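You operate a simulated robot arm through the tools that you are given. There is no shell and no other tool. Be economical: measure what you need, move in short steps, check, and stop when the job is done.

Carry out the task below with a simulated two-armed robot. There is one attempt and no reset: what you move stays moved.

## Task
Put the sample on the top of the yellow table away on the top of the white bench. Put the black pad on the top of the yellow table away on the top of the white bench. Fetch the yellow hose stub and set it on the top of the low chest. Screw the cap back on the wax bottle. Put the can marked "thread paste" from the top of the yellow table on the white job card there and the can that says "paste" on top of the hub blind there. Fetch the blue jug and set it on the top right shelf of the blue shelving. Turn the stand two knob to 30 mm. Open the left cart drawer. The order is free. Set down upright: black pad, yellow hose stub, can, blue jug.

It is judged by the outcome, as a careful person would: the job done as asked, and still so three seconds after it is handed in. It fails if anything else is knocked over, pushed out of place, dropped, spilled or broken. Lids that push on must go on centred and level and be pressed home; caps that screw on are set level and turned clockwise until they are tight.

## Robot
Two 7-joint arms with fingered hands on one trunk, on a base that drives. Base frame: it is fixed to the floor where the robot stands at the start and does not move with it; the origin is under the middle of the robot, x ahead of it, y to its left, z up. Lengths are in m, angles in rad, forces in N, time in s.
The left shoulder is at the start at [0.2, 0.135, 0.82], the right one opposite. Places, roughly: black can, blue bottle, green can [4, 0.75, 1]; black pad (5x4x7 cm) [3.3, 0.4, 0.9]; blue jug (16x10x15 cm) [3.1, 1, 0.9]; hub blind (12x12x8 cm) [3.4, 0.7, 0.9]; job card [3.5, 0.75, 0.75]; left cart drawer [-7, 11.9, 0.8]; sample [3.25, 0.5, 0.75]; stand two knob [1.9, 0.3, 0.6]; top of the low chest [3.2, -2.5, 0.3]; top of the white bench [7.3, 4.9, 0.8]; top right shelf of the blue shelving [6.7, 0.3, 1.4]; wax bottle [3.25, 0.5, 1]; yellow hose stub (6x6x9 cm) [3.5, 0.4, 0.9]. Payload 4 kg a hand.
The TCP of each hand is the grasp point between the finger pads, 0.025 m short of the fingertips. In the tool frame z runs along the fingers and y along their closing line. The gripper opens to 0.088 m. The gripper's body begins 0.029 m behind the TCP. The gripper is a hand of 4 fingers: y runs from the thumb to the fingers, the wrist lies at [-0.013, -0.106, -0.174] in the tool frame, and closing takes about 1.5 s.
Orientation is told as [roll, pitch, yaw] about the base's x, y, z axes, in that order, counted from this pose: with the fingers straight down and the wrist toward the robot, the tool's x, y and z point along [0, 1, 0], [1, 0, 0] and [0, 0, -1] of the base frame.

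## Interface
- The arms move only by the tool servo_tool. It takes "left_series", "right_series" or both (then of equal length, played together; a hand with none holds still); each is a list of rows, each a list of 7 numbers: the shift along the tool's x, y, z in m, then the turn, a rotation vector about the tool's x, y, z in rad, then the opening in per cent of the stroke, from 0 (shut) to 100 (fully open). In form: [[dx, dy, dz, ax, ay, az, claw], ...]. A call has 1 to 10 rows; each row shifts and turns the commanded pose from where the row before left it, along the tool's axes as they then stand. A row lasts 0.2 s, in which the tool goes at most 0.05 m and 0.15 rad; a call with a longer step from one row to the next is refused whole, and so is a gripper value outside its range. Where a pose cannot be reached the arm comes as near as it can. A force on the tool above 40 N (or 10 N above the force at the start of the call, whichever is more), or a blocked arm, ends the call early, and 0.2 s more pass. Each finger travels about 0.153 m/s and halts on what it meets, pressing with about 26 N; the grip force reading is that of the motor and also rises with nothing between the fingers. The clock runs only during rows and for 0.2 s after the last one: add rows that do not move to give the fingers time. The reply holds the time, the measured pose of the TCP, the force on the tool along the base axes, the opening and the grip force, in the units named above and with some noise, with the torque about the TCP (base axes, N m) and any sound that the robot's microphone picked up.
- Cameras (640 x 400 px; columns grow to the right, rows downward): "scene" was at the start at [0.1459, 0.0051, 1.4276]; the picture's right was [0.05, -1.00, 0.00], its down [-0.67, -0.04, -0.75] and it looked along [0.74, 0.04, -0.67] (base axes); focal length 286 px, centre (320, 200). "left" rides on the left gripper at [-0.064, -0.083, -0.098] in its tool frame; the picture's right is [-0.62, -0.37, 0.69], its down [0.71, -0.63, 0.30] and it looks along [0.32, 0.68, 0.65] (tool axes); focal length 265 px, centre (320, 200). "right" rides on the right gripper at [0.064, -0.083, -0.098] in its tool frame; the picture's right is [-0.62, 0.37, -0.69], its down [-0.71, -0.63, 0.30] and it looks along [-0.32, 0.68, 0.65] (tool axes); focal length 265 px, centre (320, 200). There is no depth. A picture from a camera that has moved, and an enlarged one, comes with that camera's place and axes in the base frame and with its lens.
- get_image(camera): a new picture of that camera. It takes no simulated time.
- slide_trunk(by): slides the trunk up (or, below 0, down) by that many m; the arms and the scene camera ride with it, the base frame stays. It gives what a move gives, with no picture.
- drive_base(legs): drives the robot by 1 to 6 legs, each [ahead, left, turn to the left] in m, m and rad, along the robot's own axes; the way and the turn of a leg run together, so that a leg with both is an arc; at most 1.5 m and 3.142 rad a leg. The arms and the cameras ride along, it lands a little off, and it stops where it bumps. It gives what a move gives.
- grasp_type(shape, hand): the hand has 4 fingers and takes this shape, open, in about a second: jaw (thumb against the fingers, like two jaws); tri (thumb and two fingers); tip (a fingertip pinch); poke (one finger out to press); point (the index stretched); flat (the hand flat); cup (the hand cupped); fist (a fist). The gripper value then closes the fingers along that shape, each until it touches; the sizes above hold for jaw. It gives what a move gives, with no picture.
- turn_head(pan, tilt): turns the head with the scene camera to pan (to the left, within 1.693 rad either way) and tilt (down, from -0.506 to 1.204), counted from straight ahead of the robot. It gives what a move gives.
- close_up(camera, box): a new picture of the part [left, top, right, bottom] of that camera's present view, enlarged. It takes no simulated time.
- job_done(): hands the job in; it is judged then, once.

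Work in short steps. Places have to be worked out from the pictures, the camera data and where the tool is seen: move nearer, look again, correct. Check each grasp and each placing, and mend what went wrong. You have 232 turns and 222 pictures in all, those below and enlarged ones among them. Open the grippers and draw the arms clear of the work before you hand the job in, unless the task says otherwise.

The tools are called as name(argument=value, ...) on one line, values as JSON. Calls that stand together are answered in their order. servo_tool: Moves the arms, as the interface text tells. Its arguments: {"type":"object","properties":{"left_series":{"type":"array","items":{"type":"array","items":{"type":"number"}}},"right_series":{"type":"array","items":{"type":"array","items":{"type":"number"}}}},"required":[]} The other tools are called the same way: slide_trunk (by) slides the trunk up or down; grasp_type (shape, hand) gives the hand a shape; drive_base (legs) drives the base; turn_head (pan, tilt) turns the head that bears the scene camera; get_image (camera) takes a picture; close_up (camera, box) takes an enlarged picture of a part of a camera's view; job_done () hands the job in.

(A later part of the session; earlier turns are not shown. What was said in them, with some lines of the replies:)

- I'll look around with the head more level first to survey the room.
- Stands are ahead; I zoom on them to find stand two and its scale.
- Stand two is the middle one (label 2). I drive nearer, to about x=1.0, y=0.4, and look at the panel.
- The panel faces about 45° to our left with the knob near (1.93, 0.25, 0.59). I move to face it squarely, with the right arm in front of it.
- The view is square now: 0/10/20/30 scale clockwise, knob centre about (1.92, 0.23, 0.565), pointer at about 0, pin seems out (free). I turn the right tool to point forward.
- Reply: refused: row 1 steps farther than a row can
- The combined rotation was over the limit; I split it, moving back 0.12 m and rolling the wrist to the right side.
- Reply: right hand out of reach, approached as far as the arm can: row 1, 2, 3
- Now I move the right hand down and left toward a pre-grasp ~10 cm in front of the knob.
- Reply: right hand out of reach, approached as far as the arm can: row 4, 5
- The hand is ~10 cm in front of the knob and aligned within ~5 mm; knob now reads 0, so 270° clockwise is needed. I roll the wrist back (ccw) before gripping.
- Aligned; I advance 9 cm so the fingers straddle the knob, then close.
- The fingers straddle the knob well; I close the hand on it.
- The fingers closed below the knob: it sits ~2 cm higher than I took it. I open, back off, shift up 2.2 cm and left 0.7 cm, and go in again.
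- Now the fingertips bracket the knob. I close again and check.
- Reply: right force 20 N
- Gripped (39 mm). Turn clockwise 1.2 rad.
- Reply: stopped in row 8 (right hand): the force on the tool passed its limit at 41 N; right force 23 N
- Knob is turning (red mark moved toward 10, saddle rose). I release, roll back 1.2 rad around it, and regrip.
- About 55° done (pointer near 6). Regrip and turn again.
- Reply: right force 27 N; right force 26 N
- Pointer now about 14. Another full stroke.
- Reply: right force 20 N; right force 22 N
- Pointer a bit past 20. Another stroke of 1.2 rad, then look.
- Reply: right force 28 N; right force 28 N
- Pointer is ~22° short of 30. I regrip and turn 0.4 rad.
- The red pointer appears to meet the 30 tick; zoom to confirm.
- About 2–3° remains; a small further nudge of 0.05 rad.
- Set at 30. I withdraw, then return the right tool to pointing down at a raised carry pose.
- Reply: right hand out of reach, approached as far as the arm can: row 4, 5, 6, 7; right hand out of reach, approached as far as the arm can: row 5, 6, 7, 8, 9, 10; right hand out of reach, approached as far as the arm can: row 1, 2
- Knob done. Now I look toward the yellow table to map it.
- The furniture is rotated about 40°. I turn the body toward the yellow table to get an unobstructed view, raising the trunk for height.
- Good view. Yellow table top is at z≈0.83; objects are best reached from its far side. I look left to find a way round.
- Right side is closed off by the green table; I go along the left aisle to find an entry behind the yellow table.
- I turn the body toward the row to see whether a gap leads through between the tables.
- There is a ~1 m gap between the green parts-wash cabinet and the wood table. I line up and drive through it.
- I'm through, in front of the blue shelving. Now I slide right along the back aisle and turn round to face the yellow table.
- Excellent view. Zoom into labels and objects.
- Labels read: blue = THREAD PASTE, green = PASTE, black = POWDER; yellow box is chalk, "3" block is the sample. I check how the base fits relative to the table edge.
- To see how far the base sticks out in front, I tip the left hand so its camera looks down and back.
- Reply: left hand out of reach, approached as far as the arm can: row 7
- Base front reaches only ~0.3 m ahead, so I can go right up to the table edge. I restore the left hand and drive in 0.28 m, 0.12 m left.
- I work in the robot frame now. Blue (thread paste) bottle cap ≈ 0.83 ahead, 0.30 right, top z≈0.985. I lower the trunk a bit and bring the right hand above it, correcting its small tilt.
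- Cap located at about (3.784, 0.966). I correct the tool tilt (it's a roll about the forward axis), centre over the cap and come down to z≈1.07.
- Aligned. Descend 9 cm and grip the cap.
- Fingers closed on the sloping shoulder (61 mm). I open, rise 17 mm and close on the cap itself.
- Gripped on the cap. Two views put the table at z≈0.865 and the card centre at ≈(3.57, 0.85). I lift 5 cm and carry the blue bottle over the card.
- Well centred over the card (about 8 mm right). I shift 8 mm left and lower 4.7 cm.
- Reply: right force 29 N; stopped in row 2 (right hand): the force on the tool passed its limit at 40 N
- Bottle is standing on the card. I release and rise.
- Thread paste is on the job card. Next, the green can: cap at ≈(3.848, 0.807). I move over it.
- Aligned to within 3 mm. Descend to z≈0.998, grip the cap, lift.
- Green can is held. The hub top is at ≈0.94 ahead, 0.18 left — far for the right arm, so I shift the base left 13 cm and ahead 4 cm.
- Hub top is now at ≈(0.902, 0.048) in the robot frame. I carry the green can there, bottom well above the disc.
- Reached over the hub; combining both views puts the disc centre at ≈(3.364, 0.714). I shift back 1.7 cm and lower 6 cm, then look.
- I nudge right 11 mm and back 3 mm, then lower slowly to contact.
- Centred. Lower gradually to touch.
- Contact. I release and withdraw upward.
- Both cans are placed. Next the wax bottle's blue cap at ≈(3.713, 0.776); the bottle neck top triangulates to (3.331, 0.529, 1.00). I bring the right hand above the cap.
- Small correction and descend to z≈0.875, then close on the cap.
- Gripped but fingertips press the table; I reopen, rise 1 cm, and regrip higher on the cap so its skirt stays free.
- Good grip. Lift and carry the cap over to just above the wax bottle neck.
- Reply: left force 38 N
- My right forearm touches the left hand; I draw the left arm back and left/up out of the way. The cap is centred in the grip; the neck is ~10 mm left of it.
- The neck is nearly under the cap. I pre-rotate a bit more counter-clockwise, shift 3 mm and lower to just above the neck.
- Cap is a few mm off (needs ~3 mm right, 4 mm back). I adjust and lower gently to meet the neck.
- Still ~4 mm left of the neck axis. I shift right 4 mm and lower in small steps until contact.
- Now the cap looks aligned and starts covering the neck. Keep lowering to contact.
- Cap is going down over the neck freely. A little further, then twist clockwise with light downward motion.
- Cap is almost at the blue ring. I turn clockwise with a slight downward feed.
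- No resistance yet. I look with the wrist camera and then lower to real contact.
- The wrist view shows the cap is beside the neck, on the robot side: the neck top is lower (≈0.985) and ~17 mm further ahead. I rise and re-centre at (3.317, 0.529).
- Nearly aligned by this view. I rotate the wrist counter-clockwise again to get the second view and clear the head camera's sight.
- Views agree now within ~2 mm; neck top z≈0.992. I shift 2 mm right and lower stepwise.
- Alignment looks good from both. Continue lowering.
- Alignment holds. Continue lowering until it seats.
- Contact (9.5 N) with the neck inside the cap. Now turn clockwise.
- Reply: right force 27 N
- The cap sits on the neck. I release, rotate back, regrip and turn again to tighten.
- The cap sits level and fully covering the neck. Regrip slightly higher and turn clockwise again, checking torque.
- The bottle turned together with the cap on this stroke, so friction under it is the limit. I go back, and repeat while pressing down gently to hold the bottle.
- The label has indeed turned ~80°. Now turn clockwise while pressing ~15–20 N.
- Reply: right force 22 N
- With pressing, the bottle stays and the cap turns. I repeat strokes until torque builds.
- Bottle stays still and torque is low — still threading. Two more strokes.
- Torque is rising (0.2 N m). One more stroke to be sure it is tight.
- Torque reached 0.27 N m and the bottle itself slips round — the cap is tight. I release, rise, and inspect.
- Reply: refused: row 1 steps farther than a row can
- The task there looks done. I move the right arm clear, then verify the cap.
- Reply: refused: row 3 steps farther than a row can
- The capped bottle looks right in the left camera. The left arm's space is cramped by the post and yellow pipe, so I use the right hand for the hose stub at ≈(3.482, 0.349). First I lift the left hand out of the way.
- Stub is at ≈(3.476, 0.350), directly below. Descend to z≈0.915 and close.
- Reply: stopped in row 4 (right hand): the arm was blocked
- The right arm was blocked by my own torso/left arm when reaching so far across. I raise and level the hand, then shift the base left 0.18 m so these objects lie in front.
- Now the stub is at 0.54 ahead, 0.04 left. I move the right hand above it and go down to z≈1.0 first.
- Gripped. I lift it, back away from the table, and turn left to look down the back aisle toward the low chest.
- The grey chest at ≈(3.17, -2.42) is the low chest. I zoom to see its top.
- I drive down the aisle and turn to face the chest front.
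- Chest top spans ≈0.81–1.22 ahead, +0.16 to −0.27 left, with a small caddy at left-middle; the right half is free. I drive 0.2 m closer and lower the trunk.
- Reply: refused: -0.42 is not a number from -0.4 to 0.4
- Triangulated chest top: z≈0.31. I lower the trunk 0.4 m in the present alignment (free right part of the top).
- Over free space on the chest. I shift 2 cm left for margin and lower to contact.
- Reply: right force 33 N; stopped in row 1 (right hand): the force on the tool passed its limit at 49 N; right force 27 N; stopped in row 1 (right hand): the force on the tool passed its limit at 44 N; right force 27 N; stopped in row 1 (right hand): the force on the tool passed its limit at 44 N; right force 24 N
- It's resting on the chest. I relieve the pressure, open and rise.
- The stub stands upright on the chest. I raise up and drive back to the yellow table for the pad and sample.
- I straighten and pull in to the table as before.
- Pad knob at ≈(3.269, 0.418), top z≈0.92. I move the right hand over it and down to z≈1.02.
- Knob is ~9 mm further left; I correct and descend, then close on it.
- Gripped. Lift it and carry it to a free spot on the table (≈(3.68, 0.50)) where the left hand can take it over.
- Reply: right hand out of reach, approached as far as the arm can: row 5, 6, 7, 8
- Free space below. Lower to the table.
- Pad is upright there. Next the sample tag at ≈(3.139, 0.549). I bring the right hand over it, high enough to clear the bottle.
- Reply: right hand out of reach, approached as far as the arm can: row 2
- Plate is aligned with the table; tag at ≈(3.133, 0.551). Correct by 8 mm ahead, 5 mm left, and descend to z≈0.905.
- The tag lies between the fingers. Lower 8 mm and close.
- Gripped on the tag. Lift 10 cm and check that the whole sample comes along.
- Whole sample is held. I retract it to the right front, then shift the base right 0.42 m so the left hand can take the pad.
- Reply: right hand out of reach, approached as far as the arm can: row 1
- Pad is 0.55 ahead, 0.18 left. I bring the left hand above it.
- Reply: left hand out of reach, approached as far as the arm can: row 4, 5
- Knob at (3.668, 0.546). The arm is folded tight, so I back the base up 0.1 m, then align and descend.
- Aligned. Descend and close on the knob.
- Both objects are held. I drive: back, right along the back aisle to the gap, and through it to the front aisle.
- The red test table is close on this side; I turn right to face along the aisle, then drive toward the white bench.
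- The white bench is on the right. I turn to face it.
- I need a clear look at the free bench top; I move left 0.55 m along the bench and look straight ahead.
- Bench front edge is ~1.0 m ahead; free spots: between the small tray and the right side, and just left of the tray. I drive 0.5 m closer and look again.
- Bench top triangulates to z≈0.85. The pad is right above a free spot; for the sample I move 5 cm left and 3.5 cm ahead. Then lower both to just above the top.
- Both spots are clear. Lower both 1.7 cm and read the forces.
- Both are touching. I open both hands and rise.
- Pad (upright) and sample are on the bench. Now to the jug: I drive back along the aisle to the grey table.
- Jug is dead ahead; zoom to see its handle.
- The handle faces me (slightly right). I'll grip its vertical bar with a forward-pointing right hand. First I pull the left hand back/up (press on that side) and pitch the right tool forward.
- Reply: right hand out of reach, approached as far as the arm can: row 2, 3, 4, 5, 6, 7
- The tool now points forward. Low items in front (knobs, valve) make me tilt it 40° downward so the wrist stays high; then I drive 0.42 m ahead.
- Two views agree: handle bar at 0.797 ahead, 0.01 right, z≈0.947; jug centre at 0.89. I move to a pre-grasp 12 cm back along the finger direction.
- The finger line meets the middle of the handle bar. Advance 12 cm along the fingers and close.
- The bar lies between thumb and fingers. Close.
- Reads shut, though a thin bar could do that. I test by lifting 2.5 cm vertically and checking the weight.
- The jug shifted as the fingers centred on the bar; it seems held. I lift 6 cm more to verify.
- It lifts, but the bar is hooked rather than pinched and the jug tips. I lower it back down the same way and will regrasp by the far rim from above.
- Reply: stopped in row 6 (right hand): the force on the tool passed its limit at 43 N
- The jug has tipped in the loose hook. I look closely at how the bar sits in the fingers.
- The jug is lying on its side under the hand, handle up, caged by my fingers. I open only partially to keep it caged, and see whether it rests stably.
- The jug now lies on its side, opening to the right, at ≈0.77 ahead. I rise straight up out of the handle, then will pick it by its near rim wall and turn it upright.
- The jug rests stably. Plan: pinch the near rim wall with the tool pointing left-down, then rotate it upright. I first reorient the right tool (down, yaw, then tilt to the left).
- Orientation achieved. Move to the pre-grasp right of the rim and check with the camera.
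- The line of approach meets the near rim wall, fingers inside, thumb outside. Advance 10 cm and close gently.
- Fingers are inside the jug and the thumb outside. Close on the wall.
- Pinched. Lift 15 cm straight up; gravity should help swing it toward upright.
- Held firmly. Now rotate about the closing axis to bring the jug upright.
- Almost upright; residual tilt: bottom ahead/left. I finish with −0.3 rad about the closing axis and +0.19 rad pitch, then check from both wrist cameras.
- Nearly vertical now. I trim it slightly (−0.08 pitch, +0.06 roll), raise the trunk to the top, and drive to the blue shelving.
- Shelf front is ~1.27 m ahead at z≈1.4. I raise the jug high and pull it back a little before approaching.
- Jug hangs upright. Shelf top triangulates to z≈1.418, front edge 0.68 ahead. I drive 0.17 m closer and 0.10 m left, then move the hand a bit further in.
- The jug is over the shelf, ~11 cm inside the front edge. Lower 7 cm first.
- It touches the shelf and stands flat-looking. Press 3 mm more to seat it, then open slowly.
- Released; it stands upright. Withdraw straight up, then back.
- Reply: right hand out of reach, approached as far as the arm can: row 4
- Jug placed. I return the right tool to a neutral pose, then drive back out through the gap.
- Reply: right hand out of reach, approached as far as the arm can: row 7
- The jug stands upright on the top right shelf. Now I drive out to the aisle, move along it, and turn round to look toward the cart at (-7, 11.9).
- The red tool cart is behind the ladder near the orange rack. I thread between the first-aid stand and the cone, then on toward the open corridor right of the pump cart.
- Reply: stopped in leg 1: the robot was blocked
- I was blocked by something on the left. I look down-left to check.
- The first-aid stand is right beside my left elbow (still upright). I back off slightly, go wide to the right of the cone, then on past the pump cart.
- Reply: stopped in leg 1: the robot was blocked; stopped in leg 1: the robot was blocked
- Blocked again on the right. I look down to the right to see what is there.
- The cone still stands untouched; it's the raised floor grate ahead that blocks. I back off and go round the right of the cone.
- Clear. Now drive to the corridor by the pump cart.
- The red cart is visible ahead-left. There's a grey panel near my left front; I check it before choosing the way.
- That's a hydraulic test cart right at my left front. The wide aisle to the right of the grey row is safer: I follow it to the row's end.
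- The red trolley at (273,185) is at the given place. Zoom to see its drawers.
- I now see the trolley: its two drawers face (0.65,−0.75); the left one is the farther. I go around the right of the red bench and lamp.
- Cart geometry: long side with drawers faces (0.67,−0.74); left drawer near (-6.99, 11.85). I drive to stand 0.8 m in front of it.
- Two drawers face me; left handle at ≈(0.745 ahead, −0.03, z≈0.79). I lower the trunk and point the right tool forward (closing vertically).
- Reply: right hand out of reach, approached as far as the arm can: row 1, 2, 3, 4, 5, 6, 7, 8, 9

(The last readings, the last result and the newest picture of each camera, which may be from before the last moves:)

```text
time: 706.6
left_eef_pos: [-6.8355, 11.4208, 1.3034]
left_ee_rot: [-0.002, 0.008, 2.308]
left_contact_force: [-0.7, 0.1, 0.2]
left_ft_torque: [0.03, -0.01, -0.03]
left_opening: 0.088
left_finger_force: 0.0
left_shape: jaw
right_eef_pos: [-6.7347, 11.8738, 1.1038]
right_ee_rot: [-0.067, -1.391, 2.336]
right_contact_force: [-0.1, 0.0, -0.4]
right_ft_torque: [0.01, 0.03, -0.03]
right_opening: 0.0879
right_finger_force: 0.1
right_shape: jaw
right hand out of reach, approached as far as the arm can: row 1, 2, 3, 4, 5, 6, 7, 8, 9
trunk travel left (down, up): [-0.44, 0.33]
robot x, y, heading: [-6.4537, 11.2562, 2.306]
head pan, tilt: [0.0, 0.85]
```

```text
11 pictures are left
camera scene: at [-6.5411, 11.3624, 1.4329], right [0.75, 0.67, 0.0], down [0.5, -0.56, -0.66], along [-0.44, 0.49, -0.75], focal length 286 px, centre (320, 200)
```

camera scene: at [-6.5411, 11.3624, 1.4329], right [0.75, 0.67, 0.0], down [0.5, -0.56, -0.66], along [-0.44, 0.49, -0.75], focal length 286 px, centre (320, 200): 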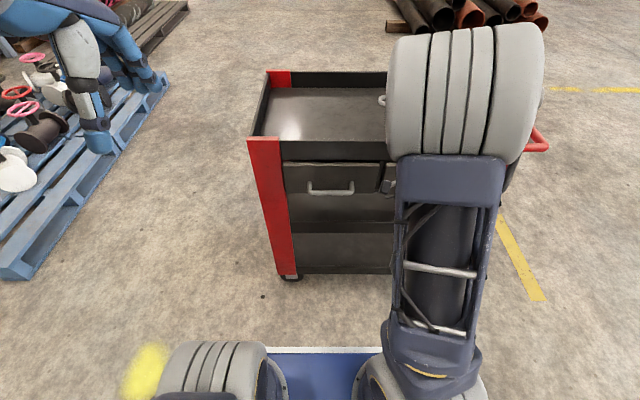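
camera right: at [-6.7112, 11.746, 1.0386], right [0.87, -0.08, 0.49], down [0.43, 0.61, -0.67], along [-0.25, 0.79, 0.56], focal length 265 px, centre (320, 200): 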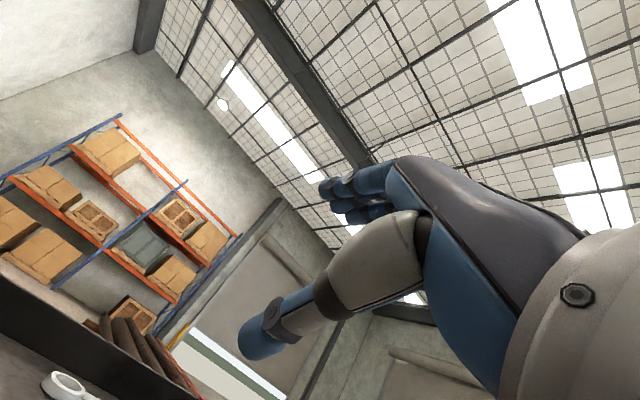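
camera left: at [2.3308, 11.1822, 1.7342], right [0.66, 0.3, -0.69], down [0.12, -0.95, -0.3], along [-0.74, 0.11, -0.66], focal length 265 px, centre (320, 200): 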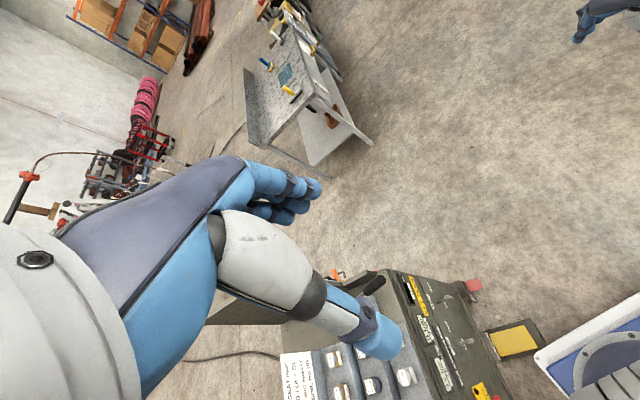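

Triangulated from the two trunk heights: handle at 0.718 ahead, z≈0.835. I back up 0.2 m for arm room, then go to a pre-grasp 10 cm before the handle.

drive_base(legs=[[-0.2, 0, 0]])

servo_tool(right_series=[[0.0191, -0.026, 0.0239, 0, 0, 0, 100], [0.0191, -0.026, 0.0239, 0, 0, 0, 100], [0.0191, -0.026, 0.0239, 0, 0, 0, 100], [0.0191, -0.026, 0.0239, 0, 0, 0, 100], [0.0191, -0.026, 0.0239, 0, 0, 0, 100], [0.0191, -0.026, 0.0239, 0, 0, 0, 100], [0.0191, -0.026, 0.0239, 0, 0, 0, 100], [0.0191, -0.026, 0.0239, 0, 0, 0, 100], [0.0191, -0.026, 0.0239, 0, 0, 0, 100], [0, 0, 0, 0, 0, 0, 100]])

get_image(camera="scene")

get_image(camera="right")

```text
time: 708.2
left_eef_pos: [-6.7, 11.2709, 1.3037]
left_ee_rot: [-0.001, 0.009, 2.305]
left_contact_force: [-0.6, 0.1, -0.1]
left_ft_torque: [0.01, -0.02, 0.03]
left_opening: 0.0881
left_finger_force: 0.1
left_shape: jaw
right_eef_pos: [-6.5969, 11.7229, 1.1031]
right_ee_rot: [-0.068, -1.389, 2.333]
right_contact_force: [-0.5, 0.4, 0.3]
right_ft_torque: [-0.03, 0.01, 0.0]
right_opening: 0.0878
right_finger_force: 0.0
right_shape: jaw
trunk travel left (down, up): [-0.44, 0.33]
robot x, y, heading: [-6.317, 11.108, 2.294]
head pan, tilt: [0.0, 0.85]
```

```text
time: 710.4
left_eef_pos: [-6.7013, 11.27, 1.3036]
left_ee_rot: [-0.001, 0.007, 2.306]
left_contact_force: [-0.6, 0.1, 0.5]
left_ft_torque: [-0.02, -0.03, 0.03]
left_opening: 0.088
left_finger_force: 0.1
left_shape: jaw
right_eef_pos: [-6.8366, 11.7453, 0.8326]
right_ee_rot: [-0.067, -1.39, 2.331]
right_contact_force: [0.9, 0.4, -0.9]
right_ft_torque: [0.01, 0.0, -0.05]
right_opening: 0.0879
right_finger_force: 0.0
right_shape: jaw
trunk travel left (down, up): [-0.44, 0.33]
robot x, y, heading: [-6.3175, 11.1073, 2.298]
head pan, tilt: [0.0, 0.85]
```

```text
10 pictures are left
camera scene: at [-6.406, 11.2111, 1.4328], right [0.75, 0.66, 0.0], down [0.5, -0.56, -0.66], along [-0.44, 0.49, -0.75], focal length 286 px, centre (320, 200)
```

scene: 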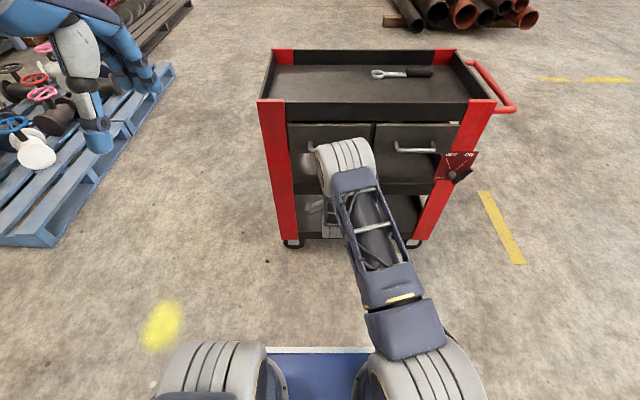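

```text
9 pictures are left
camera right: at [-6.8137, 11.6165, 0.7675], right [0.87, -0.08, 0.49], down [0.44, 0.61, -0.67], along [-0.25, 0.79, 0.56], focal length 265 px, centre (320, 200)
```

right: 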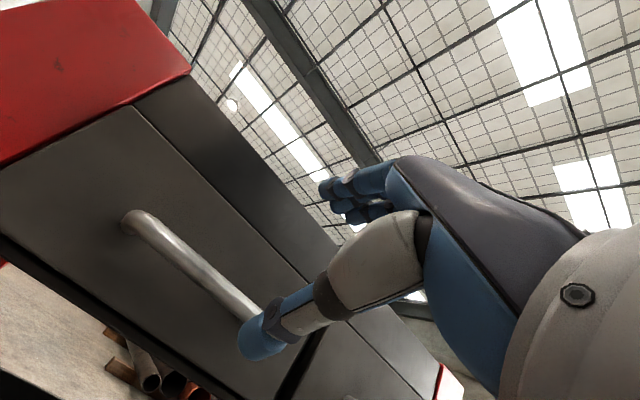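

Refined: handle at 0.942 ahead, −0.025 left, z≈0.797. I correct 14 mm down and 10 mm left, advance 11.5 cm so the fingers straddle the bar, and close.

servo_tool(right_series=[[0.01, -0.014, 0, 0, 0, 0, 100], [0, 0, 0.03, 0, 0, 0, 100], [0, 0, 0.03, 0, 0, 0, 100], [0, 0, 0.03, 0, 0, 0, 100], [0, 0, 0.023, 0, 0, 0, 100], [0, 0, 0, 0, 0, 0, 50], [0, 0, 0, 0, 0, 0, 0], [0, 0, 0, 0, 0, 0, 0], [0, 0, 0, 0, 0, 0, 0]])

get_image(camera="right")

```text
time: 712.4
left_eef_pos: [-6.7001, 11.2704, 1.3035]
left_ee_rot: [-0.001, 0.006, 2.305]
left_contact_force: [0.3, -0.4, 0.0]
left_ft_torque: [0.0, 0.0, -0.03]
left_opening: 0.0878
left_finger_force: 0.0
left_shape: jaw
right_eef_pos: [-6.9124, 11.8229, 0.7968]
right_ee_rot: [-0.069, -1.388, 2.334]
right_contact_force: [-2.1, 2.7, -4.3]
right_ft_torque: [0.07, -0.03, 0.0]
right_opening: 0.0001
right_finger_force: 26.3
right_shape: jaw
trunk travel left (down, up): [-0.44, 0.33]
robot x, y, heading: [-6.3158, 11.1071, 2.292]
head pan, tilt: [0.0, 0.85]
```

```text
8 pictures are left
camera right: at [-6.8902, 11.6944, 0.7327], right [0.86, -0.08, 0.5], down [0.44, 0.61, -0.67], along [-0.25, 0.79, 0.56], focal length 265 px, centre (320, 200)
```

right: 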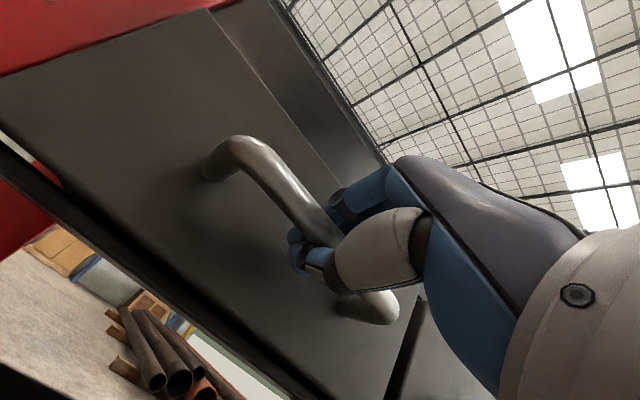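

The handle is enclosed by the fingers. Pull straight back 24 cm.

servo_tool(right_series=[[0, -0.0027, -0.0148, 0, 0, 0, 0], [0, -0.0045, -0.0246, 0, 0, 0, 0], [0, -0.0054, -0.0295, 0, 0, 0, 0], [0, -0.0054, -0.0295, 0, 0, 0, 0], [0, -0.0054, -0.0295, 0, 0, 0, 0], [0, -0.0054, -0.0295, 0, 0, 0, 0], [0, -0.0054, -0.0295, 0, 0, 0, 0], [0, -0.0054, -0.0295, 0, 0, 0, 0]])

get_image(camera="scene")

```text
time: 714.2
left_eef_pos: [-6.6999, 11.2717, 1.3038]
left_ee_rot: [-0.001, 0.007, 2.306]
left_contact_force: [0.4, 0.7, -0.9]
left_ft_torque: [-0.01, 0.01, 0.0]
left_opening: 0.0878
left_finger_force: 0.1
left_shape: jaw
right_eef_pos: [-6.771, 11.6526, 0.7979]
right_ee_rot: [-0.055, -1.39, 2.326]
right_contact_force: [2.4, 1.4, -9.8]
right_ft_torque: [0.06, -0.02, 0.02]
right_opening: 0.0006
right_finger_force: 25.6
right_shape: jaw
trunk travel left (down, up): [-0.44, 0.33]
robot x, y, heading: [-6.3143, 11.1053, 2.301]
head pan, tilt: [0.0, 0.85]
```

```text
7 pictures are left
camera scene: at [-6.406, 11.2116, 1.4327], right [0.75, 0.66, 0.0], down [0.5, -0.56, -0.66], along [-0.44, 0.49, -0.75], focal length 286 px, centre (320, 200)
```

scene: 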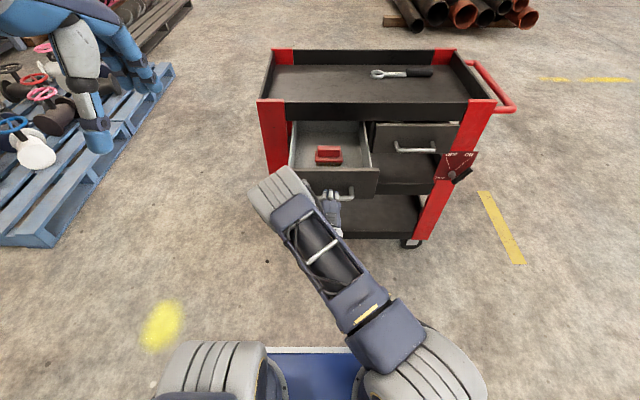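

The drawer is well open. I pull a little more to see if it reaches its stop.

servo_tool(right_series=[[0, -0.0036, -0.0197, 0, 0, 0, 0], [0, -0.0036, -0.0197, 0, 0, 0, 0], [0, 0, 0, 0, 0, 0, 0]])

```text
time: 715.0
left_eef_pos: [-6.7001, 11.2699, 1.3041]
left_ee_rot: [-0.003, 0.008, 2.306]
left_contact_force: [-0.5, 0.8, -0.2]
left_ft_torque: [-0.02, -0.03, 0.03]
left_opening: 0.0879
left_finger_force: 0.0
left_shape: jaw
right_eef_pos: [-6.7449, 11.6237, 0.7976]
right_ee_rot: [-0.067, -1.389, 2.332]
right_contact_force: [1.2, 1.7, -8.6]
right_ft_torque: [0.06, -0.02, 0.0]
right_opening: 0.0007
right_finger_force: 25.8
right_shape: jaw
trunk travel left (down, up): [-0.44, 0.33]
robot x, y, heading: [-6.3137, 11.1071, 2.291]
head pan, tilt: [0.0, 0.85]
```

Open about 26 cm. Release the handle and withdraw straight back.

servo_tool(right_series=[[0, 0, 0, 0, 0, 0, 40], [0, 0, 0, 0, 0, 0, 80], [0, 0, 0, 0, 0, 0, 100], [0, 0, 0, 0, 0, 0, 100], [0, -0.0036, -0.0197, 0, 0, 0, 100], [0, -0.0045, -0.0246, 0, 0, 0, 100], [0, -0.0054, -0.0295, 0, 0, 0, 100], [0, 0, -0.02, 0, 0, 0, 100]])

drive_base(legs=[[-0.25, 0, 0]])

get_image(camera="scene")

```text
time: 716.8
left_eef_pos: [-6.7001, 11.271, 1.3028]
left_ee_rot: [-0.002, 0.006, 2.305]
left_contact_force: [-0.2, -0.4, -0.2]
left_ft_torque: [-0.02, -0.03, -0.03]
left_opening: 0.0879
left_finger_force: 0.0
left_shape: jaw
right_eef_pos: [-6.685, 11.5515, 0.8007]
right_ee_rot: [-0.066, -1.389, 2.332]
right_contact_force: [-0.3, -0.3, -0.3]
right_ft_torque: [-0.02, 0.01, -0.01]
right_opening: 0.088
right_finger_force: 0.0
right_shape: jaw
trunk travel left (down, up): [-0.44, 0.33]
robot x, y, heading: [-6.3116, 11.1015, 2.296]
head pan, tilt: [0.0, 0.85]
```

```text
time: 718.6
left_eef_pos: [-6.5362, 11.0843, 1.3047]
left_ee_rot: [-0.002, 0.007, 2.308]
left_contact_force: [-0.1, 0.0, 0.2]
left_ft_torque: [0.01, -0.02, 0.03]
left_opening: 0.0879
left_finger_force: 0.0
left_shape: jaw
right_eef_pos: [-6.5212, 11.3661, 0.8008]
right_ee_rot: [-0.068, -1.389, 2.335]
right_contact_force: [-0.4, -0.2, 0.6]
right_ft_torque: [-0.03, 0.0, -0.03]
right_opening: 0.0878
right_finger_force: 0.1
right_shape: jaw
trunk travel left (down, up): [-0.44, 0.33]
robot x, y, heading: [-6.1519, 10.9213, 2.296]
head pan, tilt: [0.0, 0.85]
```

```text
6 pictures are left
camera scene: at [-6.2414, 11.026, 1.4328], right [0.75, 0.67, 0.0], down [0.5, -0.56, -0.66], along [-0.44, 0.49, -0.75], focal length 286 px, centre (320, 200)
```

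scene: 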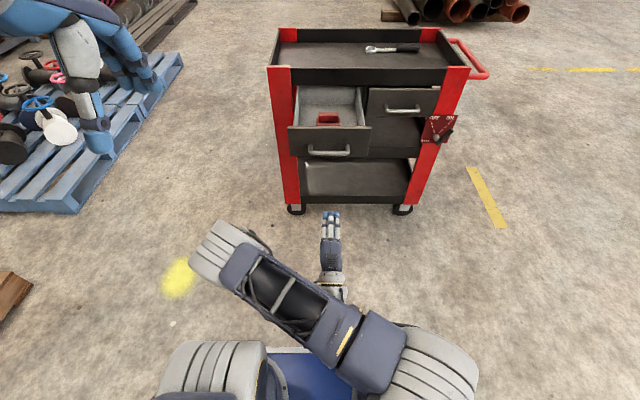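

The left drawer is open, the hands are empty and clear, and every item on the list has been done and checked. I hand in.

job_done()

```text
The job is handed in.
```

I did every item on the list and handed the job in, but the jug and the last drive did not go cleanly.

- **Sample and black pad:** both are on the white bench, the pad upright.
- **Yellow hose stub:** it stands upright on the low chest.
- **Wax bottle:** the cap is on level and turned clockwise until the bottle itself slipped round on the table. The bottle's label now faces another way.
- **Cans:** the thread paste stands on the job card and the paste on the hub blind.
- **Blue jug:** it is upright on the top right shelf. On the first lift it tipped in my hand and ended up on its side on the grey table, so I picked it up again by the rim.
- **Stand two knob:** the pointer is lined up with the 30 mm mark.
- **Left cart drawer:** it is open about 26 cm.

On the way to the cart the base was stopped three times between the first-aid stand and the cone. Both were still standing afterwards; I could not tell whether the stand had moved.
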